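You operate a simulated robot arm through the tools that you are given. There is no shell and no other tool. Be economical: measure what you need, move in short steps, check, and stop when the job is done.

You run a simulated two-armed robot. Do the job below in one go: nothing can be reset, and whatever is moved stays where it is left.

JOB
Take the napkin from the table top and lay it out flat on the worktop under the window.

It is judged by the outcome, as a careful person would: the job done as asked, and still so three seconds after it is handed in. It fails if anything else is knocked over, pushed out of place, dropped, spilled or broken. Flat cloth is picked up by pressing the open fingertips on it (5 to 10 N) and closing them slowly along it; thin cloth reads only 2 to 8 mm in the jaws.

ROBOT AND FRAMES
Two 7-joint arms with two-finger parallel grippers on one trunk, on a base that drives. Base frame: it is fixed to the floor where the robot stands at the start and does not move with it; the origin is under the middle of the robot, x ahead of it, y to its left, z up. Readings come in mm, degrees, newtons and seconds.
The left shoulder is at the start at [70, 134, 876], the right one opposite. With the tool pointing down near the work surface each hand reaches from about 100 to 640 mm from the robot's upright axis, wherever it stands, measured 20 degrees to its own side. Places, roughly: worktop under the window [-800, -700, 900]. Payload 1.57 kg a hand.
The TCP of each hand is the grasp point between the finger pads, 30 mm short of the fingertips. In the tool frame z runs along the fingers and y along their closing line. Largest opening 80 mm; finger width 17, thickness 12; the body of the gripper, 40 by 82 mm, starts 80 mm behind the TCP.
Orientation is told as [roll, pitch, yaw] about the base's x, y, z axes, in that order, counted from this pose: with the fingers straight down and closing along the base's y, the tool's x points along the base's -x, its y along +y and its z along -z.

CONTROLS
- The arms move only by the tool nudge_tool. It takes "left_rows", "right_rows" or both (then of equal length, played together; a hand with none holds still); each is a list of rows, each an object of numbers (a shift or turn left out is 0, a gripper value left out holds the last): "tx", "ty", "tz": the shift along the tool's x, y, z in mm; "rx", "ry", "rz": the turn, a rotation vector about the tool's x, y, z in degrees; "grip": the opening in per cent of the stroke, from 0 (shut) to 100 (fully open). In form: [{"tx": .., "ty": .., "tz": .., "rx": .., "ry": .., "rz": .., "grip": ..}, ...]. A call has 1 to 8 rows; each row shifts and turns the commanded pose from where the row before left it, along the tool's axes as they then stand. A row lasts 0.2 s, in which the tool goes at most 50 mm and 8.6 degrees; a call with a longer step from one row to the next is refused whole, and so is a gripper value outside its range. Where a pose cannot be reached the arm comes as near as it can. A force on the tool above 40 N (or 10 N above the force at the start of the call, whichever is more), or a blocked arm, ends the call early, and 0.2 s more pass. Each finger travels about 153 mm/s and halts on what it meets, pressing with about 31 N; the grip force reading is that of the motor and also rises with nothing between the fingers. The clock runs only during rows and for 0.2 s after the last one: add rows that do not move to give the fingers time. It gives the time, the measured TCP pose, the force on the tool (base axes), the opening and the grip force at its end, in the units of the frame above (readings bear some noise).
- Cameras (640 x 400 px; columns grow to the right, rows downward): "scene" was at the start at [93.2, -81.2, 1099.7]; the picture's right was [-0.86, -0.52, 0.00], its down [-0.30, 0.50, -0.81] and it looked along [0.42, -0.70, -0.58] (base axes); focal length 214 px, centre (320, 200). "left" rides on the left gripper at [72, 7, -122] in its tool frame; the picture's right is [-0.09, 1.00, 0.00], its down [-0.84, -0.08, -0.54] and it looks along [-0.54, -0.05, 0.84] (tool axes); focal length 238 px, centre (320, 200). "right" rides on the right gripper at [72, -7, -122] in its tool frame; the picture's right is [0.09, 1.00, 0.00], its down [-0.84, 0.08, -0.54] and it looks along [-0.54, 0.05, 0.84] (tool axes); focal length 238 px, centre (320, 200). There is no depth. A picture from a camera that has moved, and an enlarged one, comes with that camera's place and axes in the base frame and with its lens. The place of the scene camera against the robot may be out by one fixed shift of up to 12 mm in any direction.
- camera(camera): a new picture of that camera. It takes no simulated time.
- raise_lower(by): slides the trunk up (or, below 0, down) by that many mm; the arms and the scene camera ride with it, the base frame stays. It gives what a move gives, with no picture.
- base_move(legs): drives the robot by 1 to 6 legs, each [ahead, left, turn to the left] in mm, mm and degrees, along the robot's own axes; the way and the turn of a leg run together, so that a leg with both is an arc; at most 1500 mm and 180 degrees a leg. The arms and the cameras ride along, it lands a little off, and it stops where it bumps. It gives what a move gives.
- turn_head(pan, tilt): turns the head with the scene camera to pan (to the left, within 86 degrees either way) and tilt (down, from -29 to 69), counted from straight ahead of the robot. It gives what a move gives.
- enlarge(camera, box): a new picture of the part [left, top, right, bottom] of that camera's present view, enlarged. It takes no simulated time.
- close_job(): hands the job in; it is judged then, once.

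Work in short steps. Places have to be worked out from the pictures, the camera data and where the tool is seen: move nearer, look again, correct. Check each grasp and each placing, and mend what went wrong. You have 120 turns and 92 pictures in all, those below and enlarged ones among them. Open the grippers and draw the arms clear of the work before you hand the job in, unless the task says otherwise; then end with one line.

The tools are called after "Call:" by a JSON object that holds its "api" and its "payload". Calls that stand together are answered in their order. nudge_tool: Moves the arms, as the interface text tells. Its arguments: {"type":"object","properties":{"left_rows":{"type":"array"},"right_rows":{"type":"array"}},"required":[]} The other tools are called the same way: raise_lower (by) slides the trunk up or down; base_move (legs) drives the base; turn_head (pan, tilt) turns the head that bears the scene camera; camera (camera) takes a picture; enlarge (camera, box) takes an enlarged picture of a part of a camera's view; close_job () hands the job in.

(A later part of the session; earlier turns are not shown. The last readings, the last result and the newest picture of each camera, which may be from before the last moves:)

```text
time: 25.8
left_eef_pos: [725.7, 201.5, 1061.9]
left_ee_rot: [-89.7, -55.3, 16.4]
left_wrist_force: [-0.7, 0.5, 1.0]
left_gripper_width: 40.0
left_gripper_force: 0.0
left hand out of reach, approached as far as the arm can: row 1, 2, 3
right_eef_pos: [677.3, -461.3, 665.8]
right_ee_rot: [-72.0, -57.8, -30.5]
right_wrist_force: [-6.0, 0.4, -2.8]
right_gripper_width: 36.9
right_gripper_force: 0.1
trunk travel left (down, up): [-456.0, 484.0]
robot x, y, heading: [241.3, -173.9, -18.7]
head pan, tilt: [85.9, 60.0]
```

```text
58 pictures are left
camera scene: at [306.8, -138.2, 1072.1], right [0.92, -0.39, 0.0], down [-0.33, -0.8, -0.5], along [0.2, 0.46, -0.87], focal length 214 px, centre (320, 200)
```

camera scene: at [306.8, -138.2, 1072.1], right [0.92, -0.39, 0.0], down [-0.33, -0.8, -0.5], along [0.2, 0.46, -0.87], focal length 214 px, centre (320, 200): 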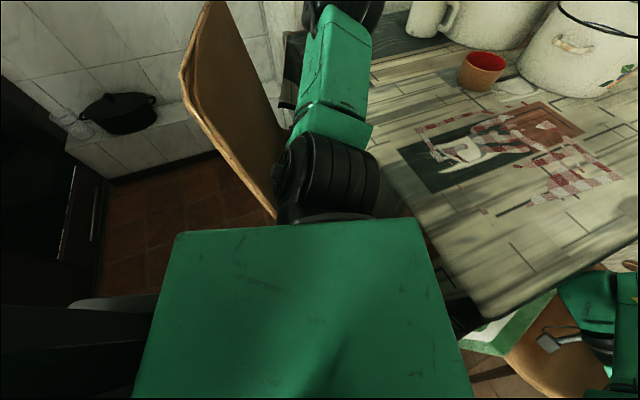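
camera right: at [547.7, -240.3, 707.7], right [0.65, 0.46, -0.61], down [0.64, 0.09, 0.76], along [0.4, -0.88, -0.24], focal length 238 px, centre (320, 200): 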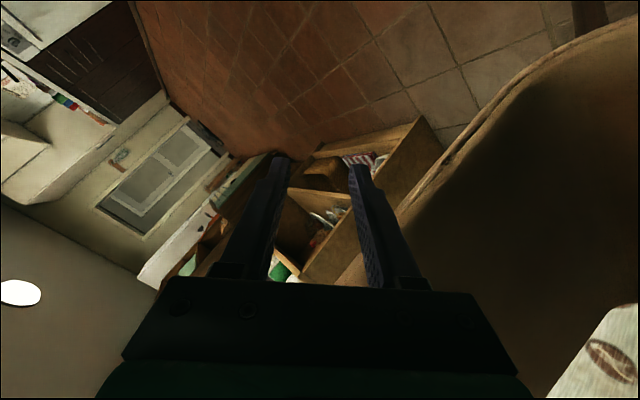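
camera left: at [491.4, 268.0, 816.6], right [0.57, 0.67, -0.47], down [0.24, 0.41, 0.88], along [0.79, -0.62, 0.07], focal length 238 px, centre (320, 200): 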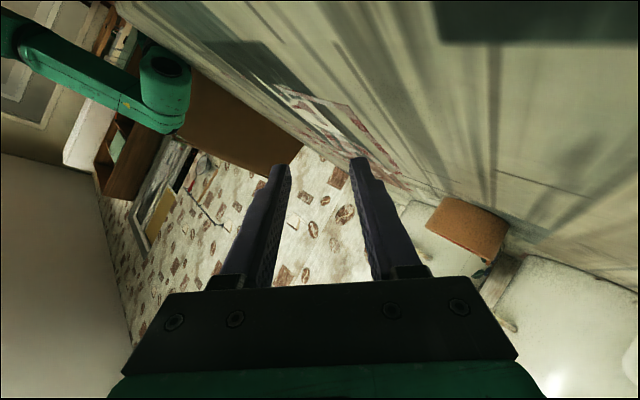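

The robot is upright again and the left hand is free. Now I raise the trunk so that both arms clear the chairs and the table.

Call:
{"api": "raise_lower", "payload": {"by": 200}}

Call:
{"api": "turn_head", "payload": {"pan": -40, "tilt": 50}}

Call:
{"api": "camera", "payload": {"camera": "scene"}}

```text
time: 28.0
left_eef_pos: [728.6, 202.5, 1260.1]
left_ee_rot: [-89.7, -55.1, 16.5]
left_wrist_force: [0.6, -0.3, -0.5]
left_gripper_width: 40.2
left_gripper_force: 0.1
right_eef_pos: [679.4, -462.2, 865.9]
right_ee_rot: [-72.5, -57.7, -30.2]
right_wrist_force: [-0.4, 0.9, 0.3]
right_gripper_width: 40.0
right_gripper_force: 0.0
trunk travel left (down, up): [-656.0, 284.0]
robot x, y, heading: [239.2, -173.9, -18.6]
head pan, tilt: [85.9, 60.0]
```

```text
time: 30.1
left_eef_pos: [729.1, 202.9, 1259.3]
left_ee_rot: [-89.8, -55.2, 16.5]
left_wrist_force: [0.8, -0.7, -0.3]
left_gripper_width: 40.1
left_gripper_force: 0.0
right_eef_pos: [678.6, -461.9, 865.8]
right_ee_rot: [-72.5, -57.7, -30.1]
right_wrist_force: [0.2, 0.0, -1.1]
right_gripper_width: 39.9
right_gripper_force: 0.1
trunk travel left (down, up): [-656.0, 284.0]
robot x, y, heading: [237.9, -175.3, -18.7]
head pan, tilt: [-40.0, 50.0]
```

```text
57 pictures are left
camera scene: at [323.7, -264.4, 1284.5], right [-0.85, -0.52, 0.0], down [-0.4, 0.65, -0.64], along [0.33, -0.55, -0.77], focal length 214 px, centre (320, 200)
```

scene: 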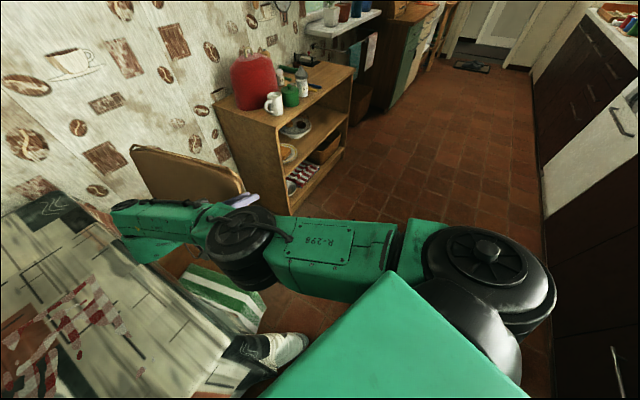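

All is clear and the robot stands upright. I rotate both hands back towards tool-down.

Call:
{"api": "nudge_tool", "payload": {"left_rows": [{"rx": -5.79, "ry": 5.83, "rz": -1.43}, {"rx": -5.79, "ry": 5.83, "rz": -1.43}, {"rx": -5.79, "ry": 5.83, "rz": -1.43}, {"rx": -5.79, "ry": 5.83, "rz": -1.43}, {"rx": -5.79, "ry": 5.83, "rz": -1.43}, {"rx": -5.79, "ry": 5.83, "rz": -1.43}], "right_rows": [{"rx": -5.95, "ry": 3.6, "rz": -3.81}, {"rx": -5.95, "ry": 3.6, "rz": -3.81}, {"rx": -5.95, "ry": 3.6, "rz": -3.81}, {"rx": -5.95, "ry": 3.6, "rz": -3.81}, {"rx": -5.95, "ry": 3.6, "rz": -3.81}, {"rx": -5.95, "ry": 3.6, "rz": -3.81}]}}

Call:
{"api": "nudge_tool", "payload": {"left_rows": [{"rx": -5.79, "ry": 5.83, "rz": -1.43}, {"rx": -5.79, "ry": 5.83, "rz": -1.43}, {"rx": -5.79, "ry": 5.83, "rz": -1.43}, {"rx": -5.79, "ry": 5.83, "rz": -1.43}, {"rx": -5.79, "ry": 5.83, "rz": -1.43}, {"rx": 0}], "right_rows": [{"rx": -5.95, "ry": 3.6, "rz": -3.81}, {"rx": -5.95, "ry": 3.6, "rz": -3.81}, {"rx": -5.95, "ry": 3.6, "rz": -3.81}, {"rx": -5.95, "ry": 3.6, "rz": -3.81}, {"rx": -5.95, "ry": 3.6, "rz": -3.81}, {"rx": -5.95, "ry": 3.6, "rz": -3.81}]}}

```text
time: 31.5
left_eef_pos: [746.1, 178.8, 1215.0]
left_ee_rot: [-29.4, -29.7, -18.1]
left_wrist_force: [-1.0, -0.1, 0.1]
left_gripper_width: 39.9
left_gripper_force: 0.0
left hand out of reach, approached as far as the arm can: row 1, 2, 4, 5, 6
right_eef_pos: [677.4, -459.9, 867.6]
right_ee_rot: [-33.0, -27.2, -34.2]
right_wrist_force: [0.1, -0.7, 0.2]
right_gripper_width: 39.8
right_gripper_force: 0.0
right hand out of reach, approached as far as the arm can: row 1
trunk travel left (down, up): [-656.0, 284.0]
robot x, y, heading: [236.8, -176.4, -18.6]
head pan, tilt: [-40.0, 50.0]
```

```text
time: 32.9
left_eef_pos: [747.7, 145.8, 1216.7]
left_ee_rot: [-14.9, -16.2, -20.2]
left_wrist_force: [-1.6, -1.2, 0.4]
left_gripper_width: 40.0
left_gripper_force: 0.0
left hand out of reach, approached as far as the arm can: row 1, 2, 3, 4, 5
right_eef_pos: [679.6, -457.9, 867.6]
right_ee_rot: [-0.3, -0.2, -18.4]
right_wrist_force: [-0.3, -0.3, -0.3]
right_gripper_width: 40.1
right_gripper_force: 0.1
trunk travel left (down, up): [-656.0, 284.0]
robot x, y, heading: [237.5, -174.3, -18.8]
head pan, tilt: [-40.0, 50.0]
```

The right hand is tool-down. I pull both hands in toward the body at a safe height and finish the left hand's turn.

Call:
{"api": "nudge_tool", "payload": {"left_rows": [{"ty": -35, "tz": 12}, {"ty": -35, "tz": 12}, {"ty": -35, "tz": 12}, {"ty": -35, "tz": 12}, {"ty": -35, "tz": 12}, {"ty": -35, "tz": 12}, {"rx": -7, "ry": 8}, {"rx": -7, "ry": 8}], "right_rows": [{"tx": 20, "ty": -7, "tz": -18}, {"tx": 20, "ty": -7, "tz": -18}, {"tx": 20, "ty": -7, "tz": -18}, {"tx": 20, "ty": -7, "tz": -18}, {"tx": 20, "ty": -7, "tz": -18}, {"tx": 20, "ty": -7, "tz": -18}, {"tx": 20, "ty": -7, "tz": -18}, {"tx": 20, "ty": -7, "tz": -18}]}}

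Call:
{"api": "turn_head", "payload": {"pan": 60, "tilt": 50}}

Call:
{"api": "camera", "payload": {"camera": "scene"}}

```text
refused: row 7 steps farther than a row can; nothing moved
```

```text
time: 34.6
left_eef_pos: [748.0, 145.1, 1217.3]
left_ee_rot: [-15.0, -16.1, -20.2]
left_wrist_force: [0.4, -1.0, 0.4]
left_gripper_width: 39.8
left_gripper_force: 0.1
right_eef_pos: [678.9, -459.1, 866.7]
right_ee_rot: [-0.5, -0.3, -18.5]
right_wrist_force: [0.1, 0.3, -0.1]
right_gripper_width: 40.0
right_gripper_force: 0.0
trunk travel left (down, up): [-656.0, 284.0]
robot x, y, heading: [240.2, -173.2, -18.7]
head pan, tilt: [60.0, 50.0]
```

```text
56 pictures are left
camera scene: at [341.5, -148.0, 1284.5], right [0.66, -0.75, 0.0], down [-0.58, -0.51, -0.64], along [0.48, 0.42, -0.77], focal length 214 px, centre (320, 200)
```

scene: 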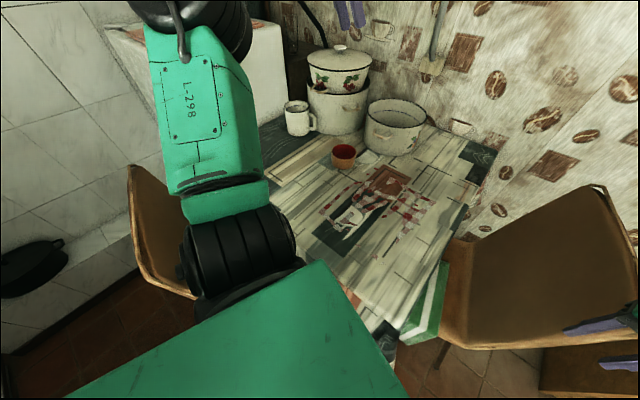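

Everything on the table still stands where it was. A row was too long; I resend it with smaller turns.

Call:
{"api": "nudge_tool", "payload": {"left_rows": [{"ty": -35, "tz": 12}, {"ty": -35, "tz": 12}, {"ty": -35, "tz": 12}, {"ty": -35, "tz": 12}, {"ty": -35, "tz": 12}, {"rx": -5, "ry": 5.5}, {"rx": -5, "ry": 5.5}, {"rx": -5, "ry": 5.5}], "right_rows": [{"tx": 20, "ty": -7, "tz": -18}, {"tx": 20, "ty": -7, "tz": -18}, {"tx": 20, "ty": -7, "tz": -18}, {"tx": 20, "ty": -7, "tz": -18}, {"tx": 20, "ty": -7, "tz": -18}, {"tx": 20, "ty": -7, "tz": -18}, {"tx": 20, "ty": -7, "tz": -18}, {"tx": 20, "ty": -7, "tz": -18}]}}

```text
time: 36.4
left_eef_pos: [698.6, -26.5, 1212.6]
left_ee_rot: [0.6, 0.1, -22.2]
left_wrist_force: [-0.5, 0.1, 0.5]
left_gripper_width: 40.0
left_gripper_force: 0.1
left hand out of reach, approached as far as the arm can: row 1
right_eef_pos: [505.9, -459.0, 1011.2]
right_ee_rot: [-0.5, -0.2, -18.6]
right_wrist_force: [0.2, -0.1, 0.5]
right_gripper_width: 39.8
right_gripper_force: 0.0
trunk travel left (down, up): [-656.0, 284.0]
robot x, y, heading: [239.8, -173.8, -18.9]
head pan, tilt: [60.0, 50.0]
```

Both hands are clear. The left chair's backrest top is near z 900 (x≈335), so with the trunk raised the arms pass above it. I back off 95 mm, turn to heading 0 and inspect.

Call:
{"api": "base_move", "payload": {"legs": [[-95, 0, 0], [0, 0, 18.9]]}}

Call:
{"api": "turn_head", "payload": {"pan": 15, "tilt": 55}}

Call:
{"api": "camera", "payload": {"camera": "scene"}}

Call:
{"api": "camera", "payload": {"camera": "left"}}

```text
time: 38.6
left_eef_pos: [535.9, 148.0, 1211.3]
left_ee_rot: [0.5, 0.1, -3.1]
left_wrist_force: [0.4, -0.7, 0.5]
left_gripper_width: 39.8
left_gripper_force: 0.0
right_eef_pos: [496.2, -324.4, 1010.3]
right_ee_rot: [-0.4, -0.2, 0.9]
right_wrist_force: [-0.5, -0.2, 0.6]
right_gripper_width: 40.0
right_gripper_force: 0.1
trunk travel left (down, up): [-656.0, 284.0]
robot x, y, heading: [146.6, -146.3, 0.7]
head pan, tilt: [60.0, 50.0]
```

```text
time: 39.7
left_eef_pos: [535.2, 149.2, 1210.8]
left_ee_rot: [0.4, 0.1, -2.9]
left_wrist_force: [-0.9, 0.1, 1.1]
left_gripper_width: 40.0
left_gripper_force: 0.1
right_eef_pos: [495.6, -323.8, 1010.7]
right_ee_rot: [-0.5, -0.3, 0.8]
right_wrist_force: [-0.4, 0.7, 0.2]
right_gripper_width: 39.9
right_gripper_force: 0.1
trunk travel left (down, up): [-656.0, 284.0]
robot x, y, heading: [150.6, -145.0, 0.6]
head pan, tilt: [15.0, 55.0]
```

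```text
55 pictures are left
camera scene: at [266.4, -132.5, 1278.0], right [0.27, -0.96, 0.0], down [-0.79, -0.22, -0.57], along [0.55, 0.15, -0.82], focal length 214 px, centre (320, 200)
```

scene: 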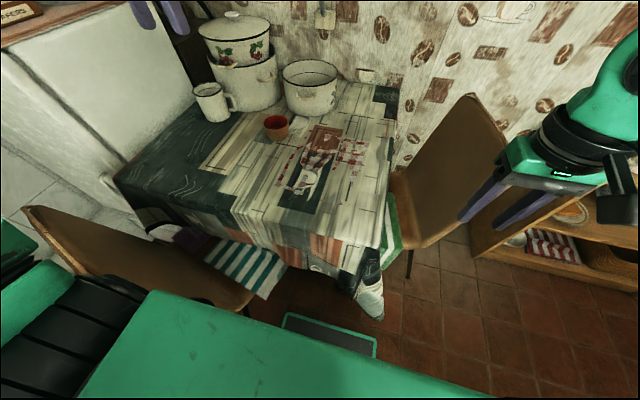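

```text
54 pictures are left
camera left: at [464.1, 159.3, 1333.5], right [0.14, 0.99, 0.01], down [0.83, -0.13, 0.54], along [0.54, -0.07, -0.84], focal length 238 px, centre (320, 200)
```

left: 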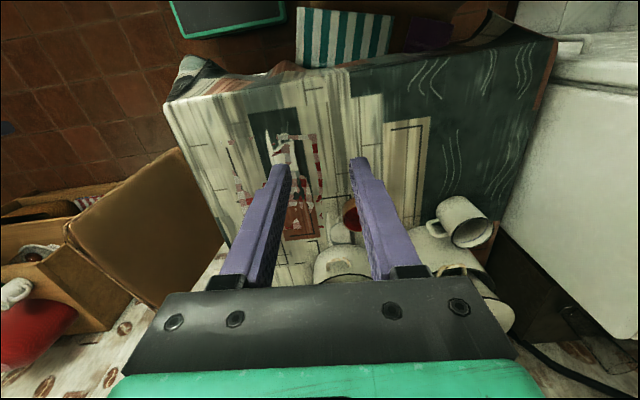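

The scene is intact. I enlarge the napkin for its corners.

Call:
{"api": "enlarge", "payload": {"camera": "scene", "box": [240, 110, 400, 210]}}

Call:
{"api": "enlarge", "payload": {"camera": "left", "box": [200, 90, 360, 190]}}

```text
4.00 times, centred on (320, 160) of scene
camera zoom: at [266.4, -132.5, 1278.0], right [0.27, -0.96, 0.0], down [-0.79, -0.22, -0.57], along [0.55, 0.15, -0.82], focal length 858 px, centre (320, 360)
```

zoom: 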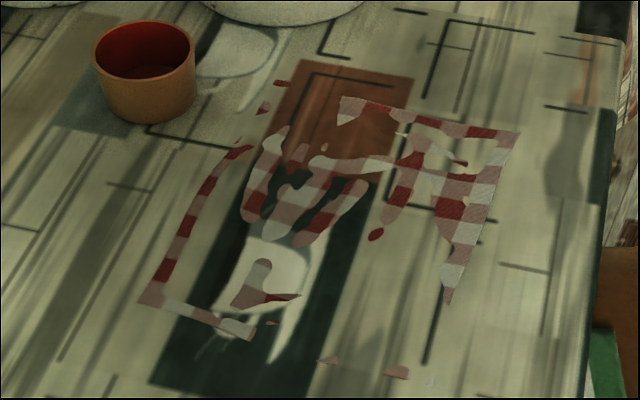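

```text
4.00 times, centred on (280, 140) of left
camera zoom: at [464.1, 159.3, 1333.5], right [0.14, 0.99, 0.01], down [0.83, -0.13, 0.54], along [0.54, -0.07, -0.84], focal length 953 px, centre (480, 440)
```

zoom: 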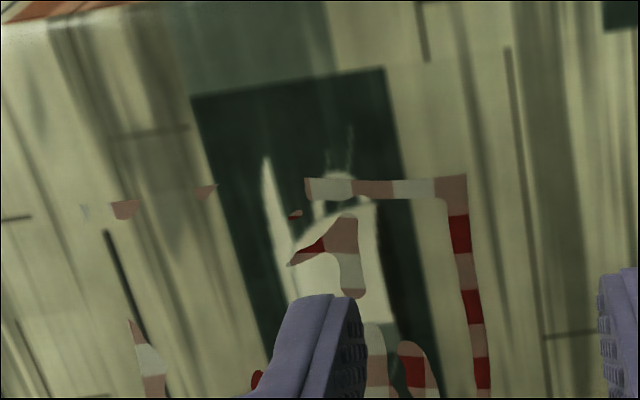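

With z≈757 the front corners come out at about (643,131) and (630,−106). I bring both hands above grasp points just inside these corners, at z≈850.

Call:
{"api": "nudge_tool", "payload": {"left_rows": [{"tx": -15.7, "ty": -5.5, "tz": 45}, {"tx": -15.7, "ty": -5.5, "tz": 45}, {"tx": -15.7, "ty": -5.5, "tz": 45}, {"tx": -15.7, "ty": -5.5, "tz": 45}, {"tx": -15.7, "ty": -5.5, "tz": 45}, {"tx": -15.7, "ty": -5.5, "tz": 45}, {"tx": -15.7, "ty": -5.5, "tz": 45}, {"tx": -15.7, "ty": -5.5, "tz": 45}], "right_rows": [{"tx": -19, "ty": 31, "tz": 20}, {"tx": -19, "ty": 31, "tz": 20}, {"tx": -19, "ty": 31, "tz": 20}, {"tx": -19, "ty": 31, "tz": 20}, {"tx": -19, "ty": 31, "tz": 20}, {"tx": -19, "ty": 31, "tz": 20}, {"tx": -19, "ty": 31, "tz": 20}, {"tx": -19, "ty": 31, "tz": 20}]}}

Call:
{"api": "camera", "payload": {"camera": "scene"}}

Call:
{"api": "camera", "payload": {"camera": "left"}}

Call:
{"api": "camera", "payload": {"camera": "right"}}

```text
time: 41.5
left_eef_pos: [660.6, 99.8, 850.0]
left_ee_rot: [0.3, 0.0, -2.8]
left_wrist_force: [0.0, -0.3, 0.4]
left_gripper_width: 40.1
left_gripper_force: 0.1
right_eef_pos: [648.9, -73.4, 848.2]
right_ee_rot: [-0.5, -0.2, 0.8]
right_wrist_force: [0.8, 0.0, 0.3]
right_gripper_width: 40.2
right_gripper_force: 0.1
trunk travel left (down, up): [-656.0, 284.0]
robot x, y, heading: [148.3, -145.3, 0.6]
head pan, tilt: [15.0, 55.0]
```

```text
51 pictures are left
camera scene: at [268.3, -130.5, 1277.8], right [0.27, -0.96, 0.0], down [-0.79, -0.22, -0.57], along [0.55, 0.15, -0.82], focal length 214 px, centre (320, 200)
```

scene: 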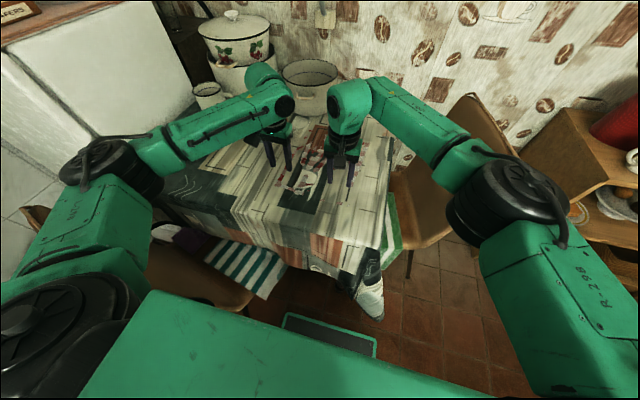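

```text
50 pictures are left
camera left: at [589.5, 110.5, 971.6], right [0.14, 0.99, 0.01], down [0.83, -0.12, 0.54], along [0.54, -0.07, -0.84], focal length 238 px, centre (320, 200)
```

left: 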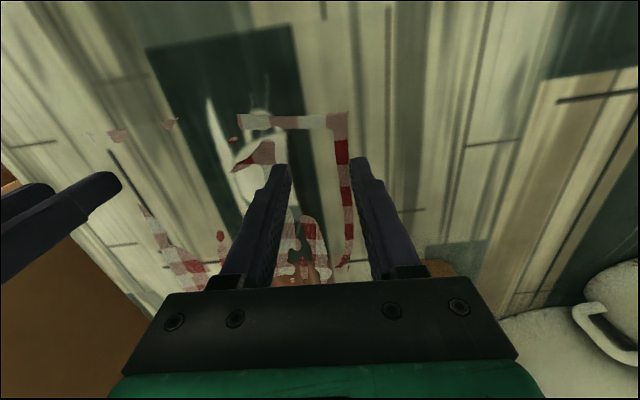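

```text
49 pictures are left
camera right: at [575.0, -80.6, 970.3], right [-0.11, 0.99, -0.01], down [0.83, 0.1, 0.54], along [0.54, 0.05, -0.84], focal length 238 px, centre (320, 200)
```

right: 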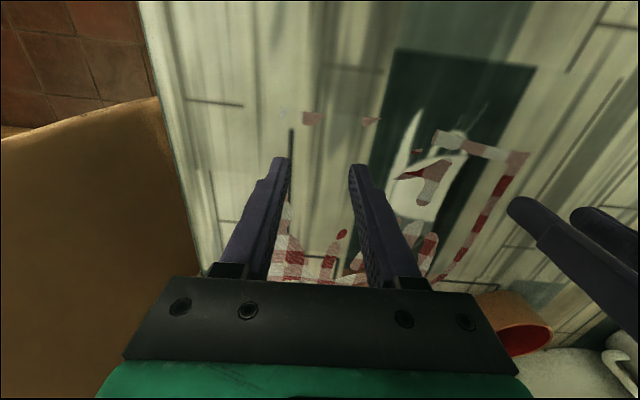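

The corners refine to (641,129) and (626,−108), so both hands are well placed. I descend to just above the cloth.

Call:
{"api": "nudge_tool", "payload": {"left_rows": [{"tz": 15}, {"tz": 15}, {"tz": 15}, {"tz": 8}], "right_rows": [{"tz": 15}, {"tz": 15}, {"tz": 15}, {"tz": 6}]}}

Call:
{"api": "nudge_tool", "payload": {"left_rows": [{"tz": 3}, {"tz": 3}, {"tz": 0}], "right_rows": [{"tz": 3}, {"tz": 3}, {"tz": 0}]}}

```text
time: 42.5
left_eef_pos: [657.6, 100.5, 797.2]
left_ee_rot: [0.4, 0.2, -3.0]
left_wrist_force: [-0.4, 0.7, -0.5]
left_gripper_width: 40.2
left_gripper_force: 0.1
right_eef_pos: [647.6, -74.5, 798.1]
right_ee_rot: [-0.4, -0.2, 0.8]
right_wrist_force: [0.1, -0.4, -0.7]
right_gripper_width: 39.9
right_gripper_force: 0.0
trunk travel left (down, up): [-656.0, 284.0]
robot x, y, heading: [152.8, -148.2, 0.4]
head pan, tilt: [15.0, 55.0]
```

```text
time: 43.3
left_eef_pos: [656.8, 101.8, 792.6]
left_ee_rot: [0.5, 0.2, -3.1]
left_wrist_force: [0.1, 0.2, -0.2]
left_gripper_width: 40.0
left_gripper_force: 0.0
right_eef_pos: [645.8, -74.8, 793.0]
right_ee_rot: [-0.5, -0.3, 0.9]
right_wrist_force: [-0.4, 0.0, 0.1]
right_gripper_width: 40.0
right_gripper_force: 0.1
trunk travel left (down, up): [-656.0, 284.0]
robot x, y, heading: [149.6, -148.4, 0.7]
head pan, tilt: [15.0, 55.0]
```

No contact yet. I go on in 2 mm steps.

Call:
{"api": "nudge_tool", "payload": {"left_rows": [{"tz": 2}, {"tz": 2}, {"tz": 0}], "right_rows": [{"tz": 2}, {"tz": 2}, {"tz": 0}]}}

Call:
{"api": "nudge_tool", "payload": {"left_rows": [{"tz": 1.5}, {"tz": 1.5}, {"tz": 0}], "right_rows": [{"tz": 1.5}, {"tz": 1.5}, {"tz": 0}]}}

```text
time: 44.1
left_eef_pos: [658.2, 102.2, 788.0]
left_ee_rot: [0.5, 0.2, -3.0]
left_wrist_force: [0.5, 0.6, 0.8]
left_gripper_width: 39.9
left_gripper_force: 0.0
right_eef_pos: [645.0, -76.4, 789.0]
right_ee_rot: [-0.5, -0.2, 0.8]
right_wrist_force: [-0.3, -0.2, 0.0]
right_gripper_width: 39.9
right_gripper_force: 0.0
trunk travel left (down, up): [-656.0, 284.0]
robot x, y, heading: [151.3, -147.9, 0.6]
head pan, tilt: [15.0, 55.0]
```

```text
time: 44.9
left_eef_pos: [659.1, 102.3, 784.5]
left_ee_rot: [0.5, 0.1, -2.9]
left_wrist_force: [0.2, 0.4, -0.3]
left_gripper_width: 40.4
left_gripper_force: 0.0
right_eef_pos: [647.4, -75.5, 785.3]
right_ee_rot: [-0.6, -0.2, 0.9]
right_wrist_force: [-0.2, 0.3, 0.4]
right_gripper_width: 40.0
right_gripper_force: 0.1
trunk travel left (down, up): [-656.0, 284.0]
robot x, y, heading: [150.5, -143.2, 0.6]
head pan, tilt: [15.0, 55.0]
```

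Call:
{"api": "nudge_tool", "payload": {"left_rows": [{"tz": 1.5}, {"tz": 1.5}, {"tz": 0}], "right_rows": [{"tz": 1.5}, {"tz": 1.5}, {"tz": 0}]}}

Call:
{"api": "nudge_tool", "payload": {"left_rows": [{"tz": 1.5}, {"tz": 1.5}, {"tz": 0}], "right_rows": [{"tz": 1.5}, {"tz": 1.5}, {"tz": 0}]}}

Call:
{"api": "camera", "payload": {"camera": "left"}}

```text
time: 45.7
left_eef_pos: [657.7, 102.8, 781.6]
left_ee_rot: [0.5, 0.1, -3.0]
left_wrist_force: [-0.5, -0.1, 1.8]
left_gripper_width: 39.8
left_gripper_force: 0.0
right_eef_pos: [645.7, -74.5, 782.4]
right_ee_rot: [-0.5, -0.2, 0.8]
right_wrist_force: [0.0, 0.1, -0.5]
right_gripper_width: 40.1
right_gripper_force: 0.1
trunk travel left (down, up): [-656.0, 284.0]
robot x, y, heading: [147.0, -147.9, 0.6]
head pan, tilt: [15.0, 55.0]
```

```text
time: 46.5
left_eef_pos: [657.2, 103.2, 779.8]
left_ee_rot: [0.5, -0.3, -2.9]
left_wrist_force: [3.0, 2.2, 19.1]
left_gripper_width: 38.8
left_gripper_force: 0.0
right_eef_pos: [645.0, -75.7, 781.6]
right_ee_rot: [-0.5, -0.4, 0.8]
right_wrist_force: [-0.2, 0.2, 0.6]
right_gripper_width: 40.0
right_gripper_force: 0.0
trunk travel left (down, up): [-656.0, 284.0]
robot x, y, heading: [149.5, -144.1, 0.6]
head pan, tilt: [15.0, 55.0]
```

```text
48 pictures are left
camera left: at [585.1, 111.8, 902.7], right [0.14, 0.99, 0.01], down [0.83, -0.12, 0.55], along [0.54, -0.07, -0.84], focal length 238 px, centre (320, 200)
```

left: 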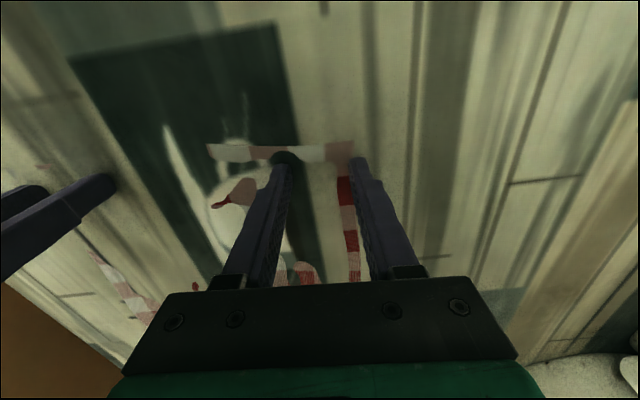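

The left hand meets the table at TCP z≈780, but its outer finger straddles the napkin's edge. I lift it a little, shift 15 mm inward and press again lightly, lowering the right hand by 1 mm.

Call:
{"api": "nudge_tool", "payload": {"left_rows": [{"tz": -6}, {"ty": -15}, {"tz": 4.5}, {"tz": 0}], "right_rows": [{"tz": 0.5}, {"tz": 0.5}, {"tz": 0}, {"tz": 0}]}}

Call:
{"api": "camera", "payload": {"camera": "right"}}

```text
time: 47.5
left_eef_pos: [654.6, 86.8, 780.9]
left_ee_rot: [0.5, 0.1, -3.0]
left_wrist_force: [-0.3, -0.5, 1.9]
left_gripper_width: 39.7
left_gripper_force: 0.3
right_eef_pos: [644.0, -74.8, 781.3]
right_ee_rot: [-0.2, -0.4, 0.6]
right_wrist_force: [4.2, -0.4, 20.5]
right_gripper_width: 39.6
right_gripper_force: 0.0
trunk travel left (down, up): [-656.0, 284.0]
robot x, y, heading: [145.2, -145.0, 0.5]
head pan, tilt: [15.0, 55.0]
```

```text
47 pictures are left
camera right: at [570.3, -81.9, 902.5], right [-0.1, 0.99, -0.01], down [0.83, 0.09, 0.55], along [0.55, 0.05, -0.84], focal length 238 px, centre (320, 200)
```

right: 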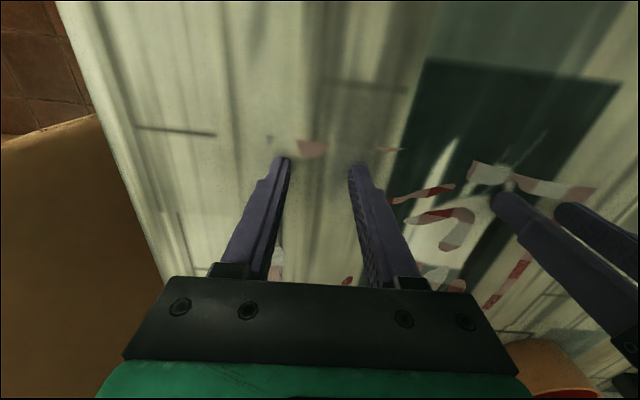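

The right hand presses at 20 N and the left at 2 N. I trim both toward 5–10 N.

Call:
{"api": "nudge_tool", "payload": {"left_rows": [{"tz": 0.6}, {"tz": 0}, {"tz": 0}], "right_rows": [{"tz": -0.5}, {"tz": 0}, {"tz": 0}]}}

```text
time: 48.3
left_eef_pos: [654.0, 87.7, 781.2]
left_ee_rot: [0.4, -0.2, -3.0]
left_wrist_force: [0.2, -1.0, 4.1]
left_gripper_width: 40.4
left_gripper_force: 0.5
right_eef_pos: [642.7, -75.6, 780.5]
right_ee_rot: [-0.5, -0.4, 0.7]
right_wrist_force: [2.7, 0.9, 19.9]
right_gripper_width: 40.0
right_gripper_force: 0.1
trunk travel left (down, up): [-656.0, 284.0]
robot x, y, heading: [150.6, -145.4, 0.7]
head pan, tilt: [15.0, 55.0]
```

Call:
{"api": "nudge_tool", "payload": {"left_rows": [{"tz": 0.5}, {"tz": 0}, {"tz": 0}], "right_rows": [{"tz": -0.8}, {"tz": 0}, {"tz": 0}]}}

```text
time: 49.1
left_eef_pos: [655.1, 87.2, 780.4]
left_ee_rot: [0.5, -0.2, -3.0]
left_wrist_force: [-1.4, 0.6, 13.0]
left_gripper_width: 40.2
left_gripper_force: 0.0
right_eef_pos: [643.8, -76.5, 781.2]
right_ee_rot: [-0.6, -0.4, 0.8]
right_wrist_force: [0.8, 1.4, 6.7]
right_gripper_width: 40.9
right_gripper_force: 0.4
trunk travel left (down, up): [-656.0, 284.0]
robot x, y, heading: [147.8, -147.2, 0.7]
head pan, tilt: [15.0, 55.0]
```

The presses are about 13 N and 7 N. I ease the left a touch and close both grippers slowly.

Call:
{"api": "nudge_tool", "payload": {"left_rows": [{"tz": -0.2, "grip": 44}, {"grip": 38}, {"grip": 32}, {"grip": 26}, {"grip": 20}, {"grip": 14}, {"grip": 7}, {"grip": 0}], "right_rows": [{"tz": 0.1, "grip": 44}, {"grip": 38}, {"grip": 32}, {"grip": 26}, {"grip": 20}, {"grip": 14}, {"grip": 7}, {"grip": 0}]}}

Call:
{"api": "nudge_tool", "payload": {"left_rows": [{"grip": 0}, {"grip": 0}], "right_rows": [{"grip": 0}, {"grip": 0}]}}

Call:
{"api": "camera", "payload": {"camera": "left"}}

Call:
{"api": "camera", "payload": {"camera": "right"}}

```text
time: 50.9
left_eef_pos: [655.4, 85.6, 780.7]
left_ee_rot: [0.6, -0.1, -3.0]
left_wrist_force: [-0.1, -2.7, 18.4]
left_gripper_width: 5.7
left_gripper_force: 25.8
right_eef_pos: [643.3, -76.8, 781.2]
right_ee_rot: [-0.4, -0.4, 0.8]
right_wrist_force: [0.8, -0.7, 2.2]
right_gripper_width: 0.0
right_gripper_force: 21.2
trunk travel left (down, up): [-656.0, 284.0]
robot x, y, heading: [151.1, -143.3, 0.6]
head pan, tilt: [15.0, 55.0]
```

```text
time: 51.5
left_eef_pos: [654.8, 86.7, 780.6]
left_ee_rot: [0.6, -0.1, -3.0]
left_wrist_force: [-0.3, -2.2, 19.7]
left_gripper_width: 5.8
left_gripper_force: 25.6
right_eef_pos: [643.6, -77.7, 781.9]
right_ee_rot: [-0.4, -0.4, 0.8]
right_wrist_force: [0.3, -0.8, 0.0]
right_gripper_width: 0.0
right_gripper_force: 20.5
trunk travel left (down, up): [-656.0, 284.0]
robot x, y, heading: [148.1, -147.8, 0.4]
head pan, tilt: [15.0, 55.0]
```

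```text
46 pictures are left
camera left: at [583.2, 96.2, 902.7], right [0.14, 0.99, 0.01], down [0.83, -0.13, 0.54], along [0.54, -0.07, -0.84], focal length 238 px, centre (320, 200)
```

left: 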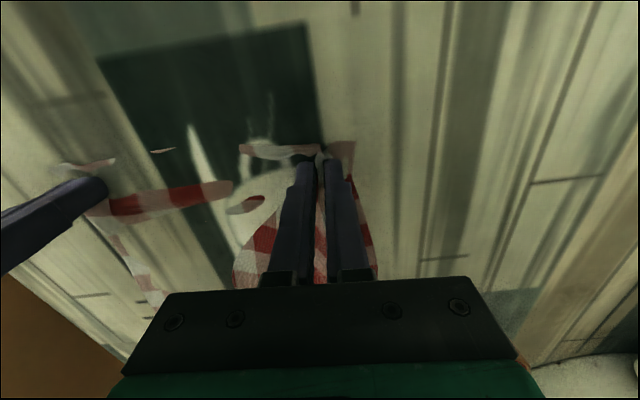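

```text
45 pictures are left
camera right: at [569.8, -83.1, 902.8], right [-0.11, 0.99, -0.01], down [0.83, 0.09, 0.55], along [0.54, 0.05, -0.84], focal length 238 px, centre (320, 200)
```

right: 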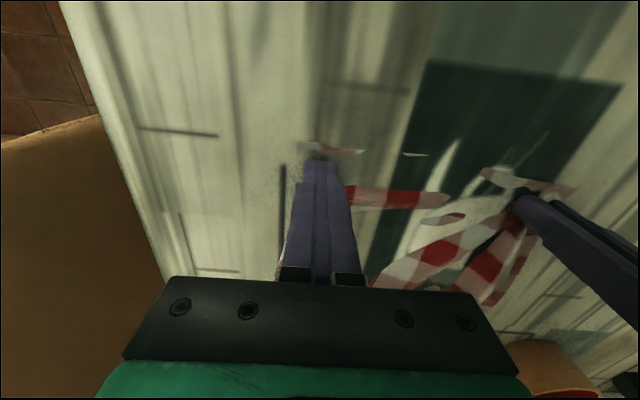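

The left hand holds cloth (5.7 mm), but the right closed empty and the right corner has shifted about 15 mm inward. I reopen the right hand, move it inward, and press again.

Call:
{"api": "nudge_tool", "payload": {"right_rows": [{"tz": -5}, {"grip": 50}, {"ty": 14, "tx": -2}, {"tz": 4}, {"tz": 0.8}, {"tz": 0}]}}

Call:
{"api": "nudge_tool", "payload": {"right_rows": [{"tz": 0.8}, {"tz": 0}, {"tz": 0}]}}

Call:
{"api": "camera", "payload": {"camera": "right"}}

```text
time: 52.9
left_eef_pos: [654.1, 87.6, 780.9]
left_ee_rot: [0.6, -0.1, -3.0]
left_wrist_force: [0.7, -1.6, 19.2]
left_gripper_width: 5.6
left_gripper_force: 25.9
right_eef_pos: [644.3, -62.1, 780.0]
right_ee_rot: [-0.3, -0.4, 0.8]
right_wrist_force: [0.9, -0.3, 3.2]
right_gripper_width: 39.8
right_gripper_force: 0.0
trunk travel left (down, up): [-656.0, 284.0]
robot x, y, heading: [149.2, -148.2, 0.6]
head pan, tilt: [15.0, 55.0]
```

```text
time: 53.7
left_eef_pos: [654.8, 86.8, 781.3]
left_ee_rot: [0.6, -0.1, -2.9]
left_wrist_force: [3.4, -0.8, 15.2]
left_gripper_width: 5.6
left_gripper_force: 25.9
right_eef_pos: [644.8, -62.2, 780.8]
right_ee_rot: [-0.4, -0.3, 0.9]
right_wrist_force: [0.7, -1.3, 12.0]
right_gripper_width: 39.4
right_gripper_force: 0.1
trunk travel left (down, up): [-656.0, 284.0]
robot x, y, heading: [148.5, -146.0, 0.7]
head pan, tilt: [15.0, 55.0]
```

```text
44 pictures are left
camera right: at [571.0, -68.1, 902.5], right [-0.11, 0.99, -0.01], down [0.83, 0.09, 0.55], along [0.55, 0.05, -0.84], focal length 238 px, centre (320, 200)
```

right: 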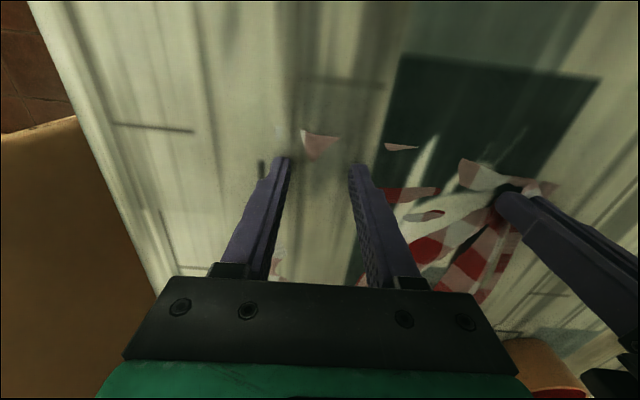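

The outer finger may still be just at the napkin's right edge. I shift another 12 mm inward, press, and close slowly while adding a little press.

Call:
{"api": "nudge_tool", "payload": {"right_rows": [{"tz": -3}, {"ty": 12}, {"tz": 3.1}, {"tz": 0}, {"tz": 0}]}}

Call:
{"api": "nudge_tool", "payload": {"right_rows": [{"grip": 44}, {"grip": 38}, {"grip": 32}, {"grip": 26}, {"grip": 20}, {"grip": 14}, {"grip": 7}, {"grip": 0}]}}

Call:
{"api": "nudge_tool", "payload": {"right_rows": [{"grip": 0}]}}

Call:
{"api": "camera", "payload": {"camera": "right"}}

```text
time: 54.9
left_eef_pos: [654.0, 86.5, 779.8]
left_ee_rot: [0.6, -0.1, -3.0]
left_wrist_force: [2.4, -1.1, 15.4]
left_gripper_width: 5.5
left_gripper_force: 25.7
right_eef_pos: [642.7, -49.5, 779.4]
right_ee_rot: [-0.3, -0.5, 0.9]
right_wrist_force: [-0.5, -1.3, 13.6]
right_gripper_width: 40.0
right_gripper_force: 0.0
trunk travel left (down, up): [-656.0, 284.0]
robot x, y, heading: [146.9, -142.9, 0.7]
head pan, tilt: [15.0, 55.0]
```

```text
time: 56.7
left_eef_pos: [653.6, 87.1, 781.0]
left_ee_rot: [0.5, -0.2, -3.0]
left_wrist_force: [-0.7, -6.7, 11.8]
left_gripper_width: 5.5
left_gripper_force: 25.1
right_eef_pos: [643.7, -48.7, 781.3]
right_ee_rot: [-0.3, -0.5, 0.9]
right_wrist_force: [2.0, 9.7, 17.1]
right_gripper_width: 1.8
right_gripper_force: 23.0
trunk travel left (down, up): [-656.0, 284.0]
robot x, y, heading: [147.1, -146.7, 0.4]
head pan, tilt: [15.0, 55.0]
```

```text
time: 57.1
left_eef_pos: [654.3, 86.3, 781.9]
left_ee_rot: [0.5, -0.1, -3.0]
left_wrist_force: [-1.6, -7.5, 11.5]
left_gripper_width: 5.2
left_gripper_force: 25.6
right_eef_pos: [643.0, -48.8, 781.1]
right_ee_rot: [-0.3, -0.5, 0.8]
right_wrist_force: [1.5, 10.3, 18.0]
right_gripper_width: 2.0
right_gripper_force: 23.4
trunk travel left (down, up): [-656.0, 284.0]
robot x, y, heading: [143.5, -147.4, 0.5]
head pan, tilt: [15.0, 55.0]
```

```text
43 pictures are left
camera right: at [569.5, -55.4, 902.4], right [-0.11, 0.99, -0.01], down [0.83, 0.09, 0.55], along [0.55, 0.05, -0.84], focal length 238 px, centre (320, 200)
```

right: 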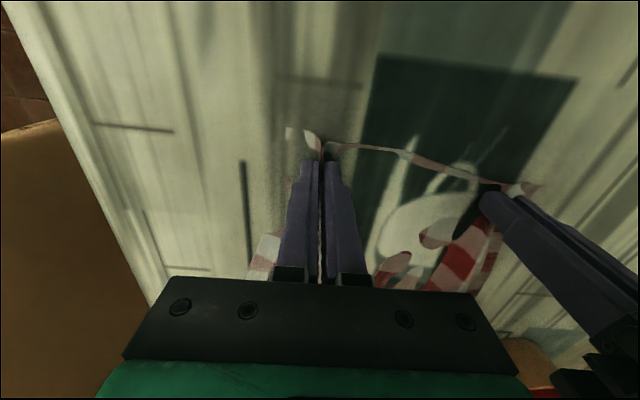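

Both hands now hold cloth (5.2 and 2.0 mm). I lift both slowly and check.

Call:
{"api": "nudge_tool", "payload": {"left_rows": [{"tz": -8}, {"tz": -8}, {"tz": -10}, {"tz": -10}, {"tz": -12}, {"tz": -12}], "right_rows": [{"tz": -8}, {"tz": -8}, {"tz": -10}, {"tz": -10}, {"tz": -12}, {"tz": -12}]}}

Call:
{"api": "camera", "payload": {"camera": "scene"}}

Call:
{"api": "camera", "payload": {"camera": "right"}}

```text
time: 58.5
left_eef_pos: [658.5, 85.9, 838.4]
left_ee_rot: [0.6, 0.1, -3.0]
left_wrist_force: [-0.4, -8.8, -0.3]
left_gripper_width: 1.5
left_gripper_force: 23.5
right_eef_pos: [645.7, -48.9, 839.5]
right_ee_rot: [-0.5, -0.2, 0.8]
right_wrist_force: [0.7, 8.1, 1.2]
right_gripper_width: 2.1
right_gripper_force: 23.7
trunk travel left (down, up): [-656.0, 284.0]
robot x, y, heading: [151.6, -147.6, 0.6]
head pan, tilt: [15.0, 55.0]
```

```text
42 pictures are left
camera scene: at [266.3, -132.6, 1277.9], right [0.27, -0.96, 0.0], down [-0.79, -0.22, -0.57], along [0.55, 0.15, -0.82], focal length 214 px, centre (320, 200)
```

scene: 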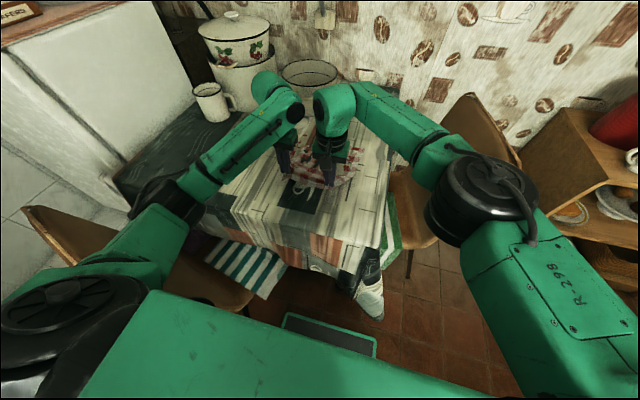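

```text
41 pictures are left
camera right: at [572.4, -54.9, 960.3], right [-0.11, 0.99, -0.01], down [0.83, 0.09, 0.54], along [0.54, 0.05, -0.84], focal length 238 px, centre (320, 200)
```

right: 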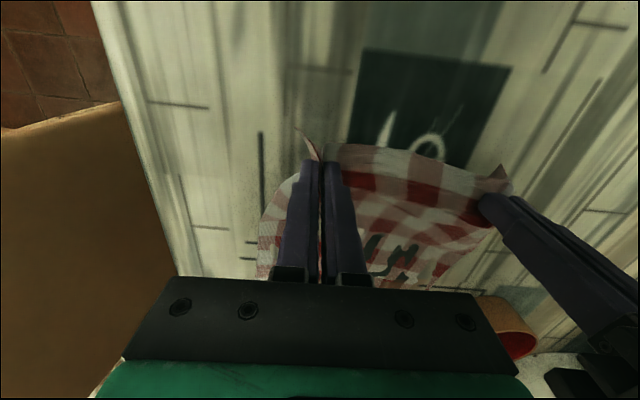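

Both hands hold the napkin, under about 8 N of tension. I slacken it a little and lift on to above 1000 mm.

Call:
{"api": "nudge_tool", "payload": {"left_rows": [{"ty": -3, "tz": -20}, {"ty": -3, "tz": -25}, {"tz": -28}, {"tz": -28}, {"tz": -28}, {"tz": -28}, {"tz": -28}, {"tz": -25}], "right_rows": [{"ty": 0, "tz": -20}, {"tz": -25}, {"tz": -28}, {"tz": -28}, {"tz": -28}, {"tz": -28}, {"tz": -28}, {"tz": -25}]}}

Call:
{"api": "camera", "payload": {"camera": "scene"}}

Call:
{"api": "camera", "payload": {"camera": "right"}}

```text
time: 60.3
left_eef_pos: [656.8, 74.7, 1049.4]
left_ee_rot: [0.4, 0.0, -3.2]
left_wrist_force: [-2.0, -12.4, 0.1]
left_gripper_width: 2.2
left_gripper_force: 23.5
right_eef_pos: [640.6, -62.2, 1053.4]
right_ee_rot: [-0.1, -0.3, 1.1]
right_wrist_force: [1.1, 12.1, -0.8]
right_gripper_width: 1.7
right_gripper_force: 23.5
right hand out of reach, approached as far as the arm can: row 7, 8
trunk travel left (down, up): [-656.0, 284.0]
robot x, y, heading: [146.3, -148.1, 0.9]
head pan, tilt: [15.0, 55.0]
```

```text
40 pictures are left
camera scene: at [265.7, -134.5, 1278.0], right [0.27, -0.96, 0.0], down [-0.79, -0.22, -0.57], along [0.55, 0.16, -0.82], focal length 214 px, centre (320, 200)
```

scene: 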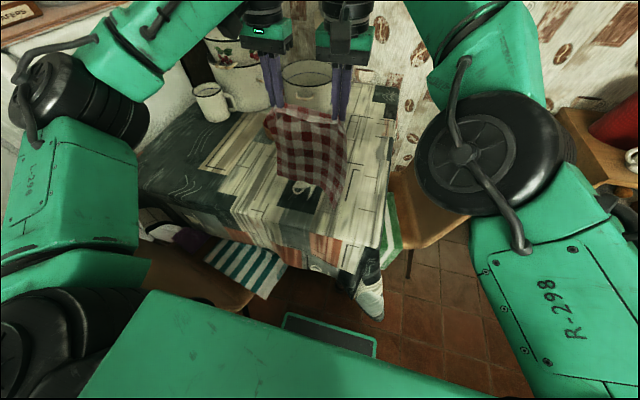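

```text
39 pictures are left
camera right: at [569.6, -69.5, 1174.0], right [-0.11, 0.99, 0.0], down [0.83, 0.09, 0.55], along [0.54, 0.06, -0.84], focal length 238 px, centre (320, 200)
```

right: 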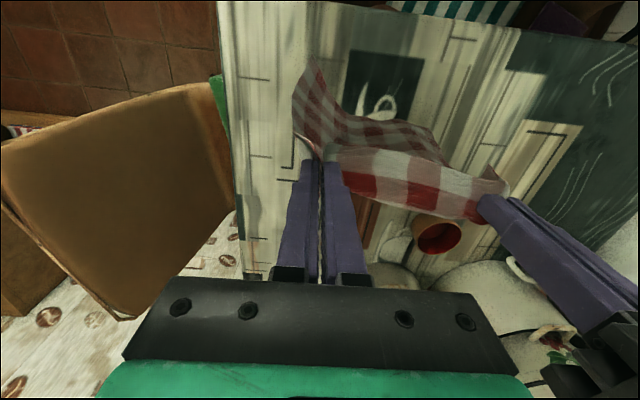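

The napkin hangs from both hands. I draw both hands in toward the body, slackening the tension a little.

Call:
{"api": "nudge_tool", "payload": {"left_rows": [{"tx": 8, "ty": -5}, {"tx": 16, "ty": -3}, {"tx": 20}, {"tx": 20}, {"tx": 20}, {"tx": 20}, {"tx": 20}], "right_rows": [{"tx": 8}, {"tx": 16}, {"tx": 20}, {"tx": 20}, {"tx": 20}, {"tx": 20}, {"tx": 20}]}}

Call:
{"api": "turn_head", "payload": {"pan": -86, "tilt": 30}}

Call:
{"api": "camera", "payload": {"camera": "scene"}}

```text
time: 61.9
left_eef_pos: [532.0, 79.6, 1049.8]
left_ee_rot: [0.3, 0.1, -3.1]
left_wrist_force: [-1.6, -17.2, 0.0]
left_gripper_width: 2.4
left_gripper_force: 23.8
right_eef_pos: [516.8, -60.5, 1049.8]
right_ee_rot: [-0.3, -0.3, 0.8]
right_wrist_force: [2.3, 16.8, 0.1]
right_gripper_width: 1.7
right_gripper_force: 23.0
trunk travel left (down, up): [-656.0, 284.0]
robot x, y, heading: [148.8, -146.5, 0.6]
head pan, tilt: [15.0, 55.0]
```

```text
time: 63.7
left_eef_pos: [534.3, 79.5, 1049.9]
left_ee_rot: [0.5, 0.1, -3.0]
left_wrist_force: [-2.9, -18.3, 0.0]
left_gripper_width: 2.2
left_gripper_force: 23.5
right_eef_pos: [519.0, -60.0, 1049.8]
right_ee_rot: [-0.4, -0.2, 0.9]
right_wrist_force: [2.6, 17.9, 0.4]
right_gripper_width: 2.1
right_gripper_force: 23.8
trunk travel left (down, up): [-656.0, 284.0]
robot x, y, heading: [148.9, -146.7, 0.5]
head pan, tilt: [-85.9, 30.0]
```

```text
38 pictures are left
camera scene: at [204.4, -242.0, 1314.0], right [-1.0, -0.08, 0.0], down [-0.04, 0.5, -0.87], along [0.07, -0.86, -0.5], focal length 214 px, centre (320, 200)
```

scene: 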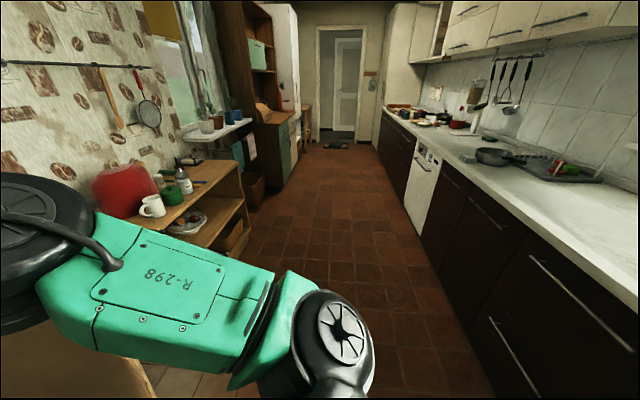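

The worktop is the long counter with its front edge at x≈−410. I slacken the cloth, raise the trunk so the napkin clears the counter height, then back off and move right.

Call:
{"api": "nudge_tool", "payload": {"left_rows": [{"ty": -5}, {"ty": -5}, {"ty": 0}]}}

Call:
{"api": "raise_lower", "payload": {"by": 190}}

Call:
{"api": "base_move", "payload": {"legs": [[-180, 0, 0], [0, -300, 0]]}}

```text
time: 64.5
left_eef_pos: [532.2, 69.2, 1049.6]
left_ee_rot: [0.5, 0.1, -3.0]
left_wrist_force: [0.1, -1.4, 0.5]
left_gripper_width: 1.7
left_gripper_force: 23.6
right_eef_pos: [519.2, -61.7, 1050.3]
right_ee_rot: [-0.6, -0.2, 0.7]
right_wrist_force: [0.2, 1.6, 0.5]
right_gripper_width: 2.0
right_gripper_force: 23.5
trunk travel left (down, up): [-656.0, 284.0]
robot x, y, heading: [149.4, -145.1, 0.3]
head pan, tilt: [-85.9, 30.0]
```

```text
time: 66.6
left_eef_pos: [533.4, 68.7, 1239.9]
left_ee_rot: [0.5, 0.1, -3.1]
left_wrist_force: [-1.0, 0.3, -1.3]
left_gripper_width: 1.8
left_gripper_force: 23.9
right_eef_pos: [519.9, -60.4, 1239.6]
right_ee_rot: [-0.5, -0.1, 0.9]
right_wrist_force: [-0.7, 0.9, -0.6]
right_gripper_width: 2.0
right_gripper_force: 23.4
trunk travel left (down, up): [-846.0, 94.0]
robot x, y, heading: [146.9, -145.9, 0.8]
head pan, tilt: [-85.9, 30.0]
```

```text
time: 69.8
left_eef_pos: [354.9, -236.1, 1239.1]
left_ee_rot: [0.5, 0.2, -3.2]
left_wrist_force: [-0.6, -0.9, -0.3]
left_gripper_width: 1.9
left_gripper_force: 23.5
right_eef_pos: [337.8, -364.5, 1239.2]
right_ee_rot: [-0.7, -0.1, 0.4]
right_wrist_force: [0.3, 1.6, -0.4]
right_gripper_width: 1.7
right_gripper_force: 24.3
trunk travel left (down, up): [-846.0, 94.0]
robot x, y, heading: [-33.6, -452.1, 0.4]
head pan, tilt: [-85.9, 30.0]
```

The napkin is still held and the robot is clear of the table. I go on to y≈−700, turn right 120° and look at the worktop.

Call:
{"api": "base_move", "payload": {"legs": [[0, -250, 0], [0, 0, -120]]}}

Call:
{"api": "turn_head", "payload": {"pan": -55, "tilt": 40}}

Call:
{"api": "camera", "payload": {"camera": "scene"}}

```text
time: 76.7
left_eef_pos: [-56.4, -1139.1, 1239.4]
left_ee_rot: [0.5, 0.1, -125.8]
left_wrist_force: [-0.2, -0.1, -0.8]
left_gripper_width: 1.8
left_gripper_force: 23.4
right_eef_pos: [-157.7, -1057.7, 1238.7]
right_ee_rot: [-0.5, -0.3, -121.8]
right_wrist_force: [-0.1, 0.1, 0.6]
right_gripper_width: 2.0
right_gripper_force: 23.4
trunk travel left (down, up): [-846.0, 94.0]
robot x, y, heading: [-32.3, -701.2, -122.2]
head pan, tilt: [-85.9, 30.0]
```

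```text
time: 77.6
left_eef_pos: [-57.6, -1139.6, 1240.5]
left_ee_rot: [0.5, 0.1, -125.8]
left_wrist_force: [-0.7, 0.1, -0.9]
left_gripper_width: 1.9
left_gripper_force: 23.6
right_eef_pos: [-157.0, -1057.3, 1240.4]
right_ee_rot: [-0.5, -0.1, -121.9]
right_wrist_force: [-0.2, -0.1, -0.3]
right_gripper_width: 2.1
right_gripper_force: 23.6
trunk travel left (down, up): [-846.0, 94.0]
robot x, y, heading: [-30.3, -701.3, -121.8]
head pan, tilt: [-55.0, 40.0]
```

```text
37 pictures are left
camera scene: at [-144.3, -752.6, 1488.7], right [-0.05, 1.0, 0.0], down [0.64, 0.03, -0.77], along [-0.77, -0.04, -0.64], focal length 214 px, centre (320, 200)
```

scene: 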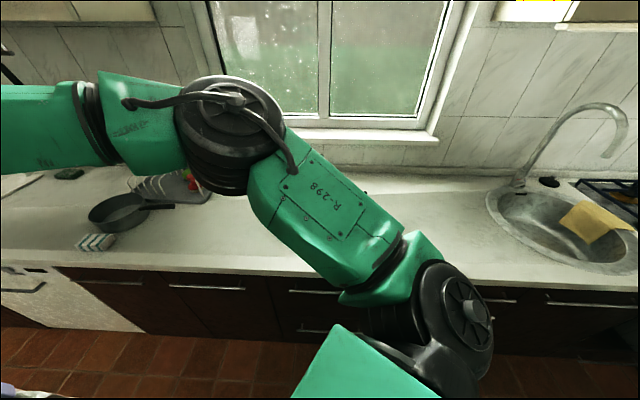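

The worktop is clear between the pan (y<−1200) and the sink (y>−150), with its front edge at x≈−518. I finish the turn and shift both hands symmetric to the body.

Call:
{"api": "base_move", "payload": {"legs": [[0, 0, -58]]}}

Call:
{"api": "nudge_tool", "payload": {"left_rows": [{"ty": -18}, {"ty": -18}, {"ty": -18}, {"ty": -18}, {"ty": -18}, {"ty": -18}], "right_rows": [{"ty": -18}, {"ty": -18}, {"ty": -18}, {"ty": -18}, {"ty": -18}, {"ty": -18}]}}

Call:
{"api": "turn_head", "payload": {"pan": 0, "tilt": 50}}

Call:
{"api": "camera", "payload": {"camera": "scene"}}

```text
time: 80.6
left_eef_pos: [-415.0, -914.2, 1239.0]
left_ee_rot: [0.5, 0.1, 176.8]
left_wrist_force: [1.0, 0.6, -0.3]
left_gripper_width: 2.0
left_gripper_force: 23.8
right_eef_pos: [-400.4, -785.9, 1240.6]
right_ee_rot: [-0.5, -0.2, -179.4]
right_wrist_force: [-0.1, -0.6, -0.7]
right_gripper_width: 1.9
right_gripper_force: 23.2
trunk travel left (down, up): [-846.0, 94.0]
robot x, y, heading: [-28.5, -700.5, -179.7]
head pan, tilt: [-55.0, 40.0]
```

```text
time: 82.0
left_eef_pos: [-410.5, -804.4, 1240.8]
left_ee_rot: [0.6, 0.1, 177.0]
left_wrist_force: [0.2, 0.8, -0.3]
left_gripper_width: 1.8
left_gripper_force: 23.3
right_eef_pos: [-400.4, -676.6, 1239.0]
right_ee_rot: [-0.4, -0.2, -179.4]
right_wrist_force: [0.7, 0.2, 0.6]
right_gripper_width: 2.1
right_gripper_force: 23.5
trunk travel left (down, up): [-846.0, 94.0]
robot x, y, heading: [-30.4, -695.9, -179.6]
head pan, tilt: [-55.0, 40.0]
```

```text
time: 83.2
left_eef_pos: [-411.1, -805.3, 1239.4]
left_ee_rot: [0.5, 0.1, 176.9]
left_wrist_force: [0.3, 0.2, -0.1]
left_gripper_width: 1.8
left_gripper_force: 23.6
right_eef_pos: [-400.6, -677.7, 1239.2]
right_ee_rot: [-0.3, -0.3, -179.4]
right_wrist_force: [0.4, 0.2, 0.1]
right_gripper_width: 2.0
right_gripper_force: 23.7
trunk travel left (down, up): [-846.0, 94.0]
robot x, y, heading: [-31.9, -698.5, -179.3]
head pan, tilt: [0.0, 50.0]
```

```text
36 pictures are left
camera scene: at [-160.1, -706.5, 1474.5], right [-0.01, 1.0, 0.0], down [0.77, 0.01, -0.64], along [-0.64, 0.0, -0.77], focal length 214 px, centre (320, 200)
```

scene: 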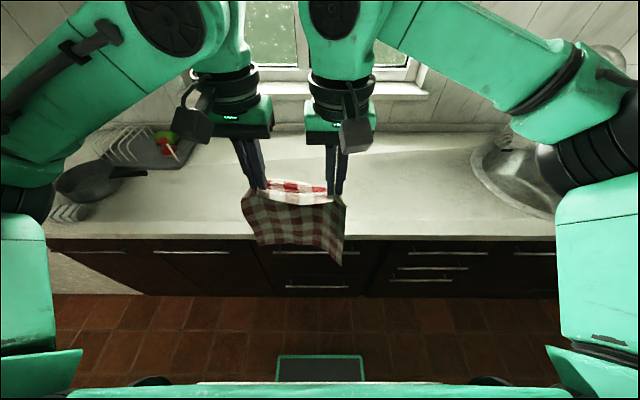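

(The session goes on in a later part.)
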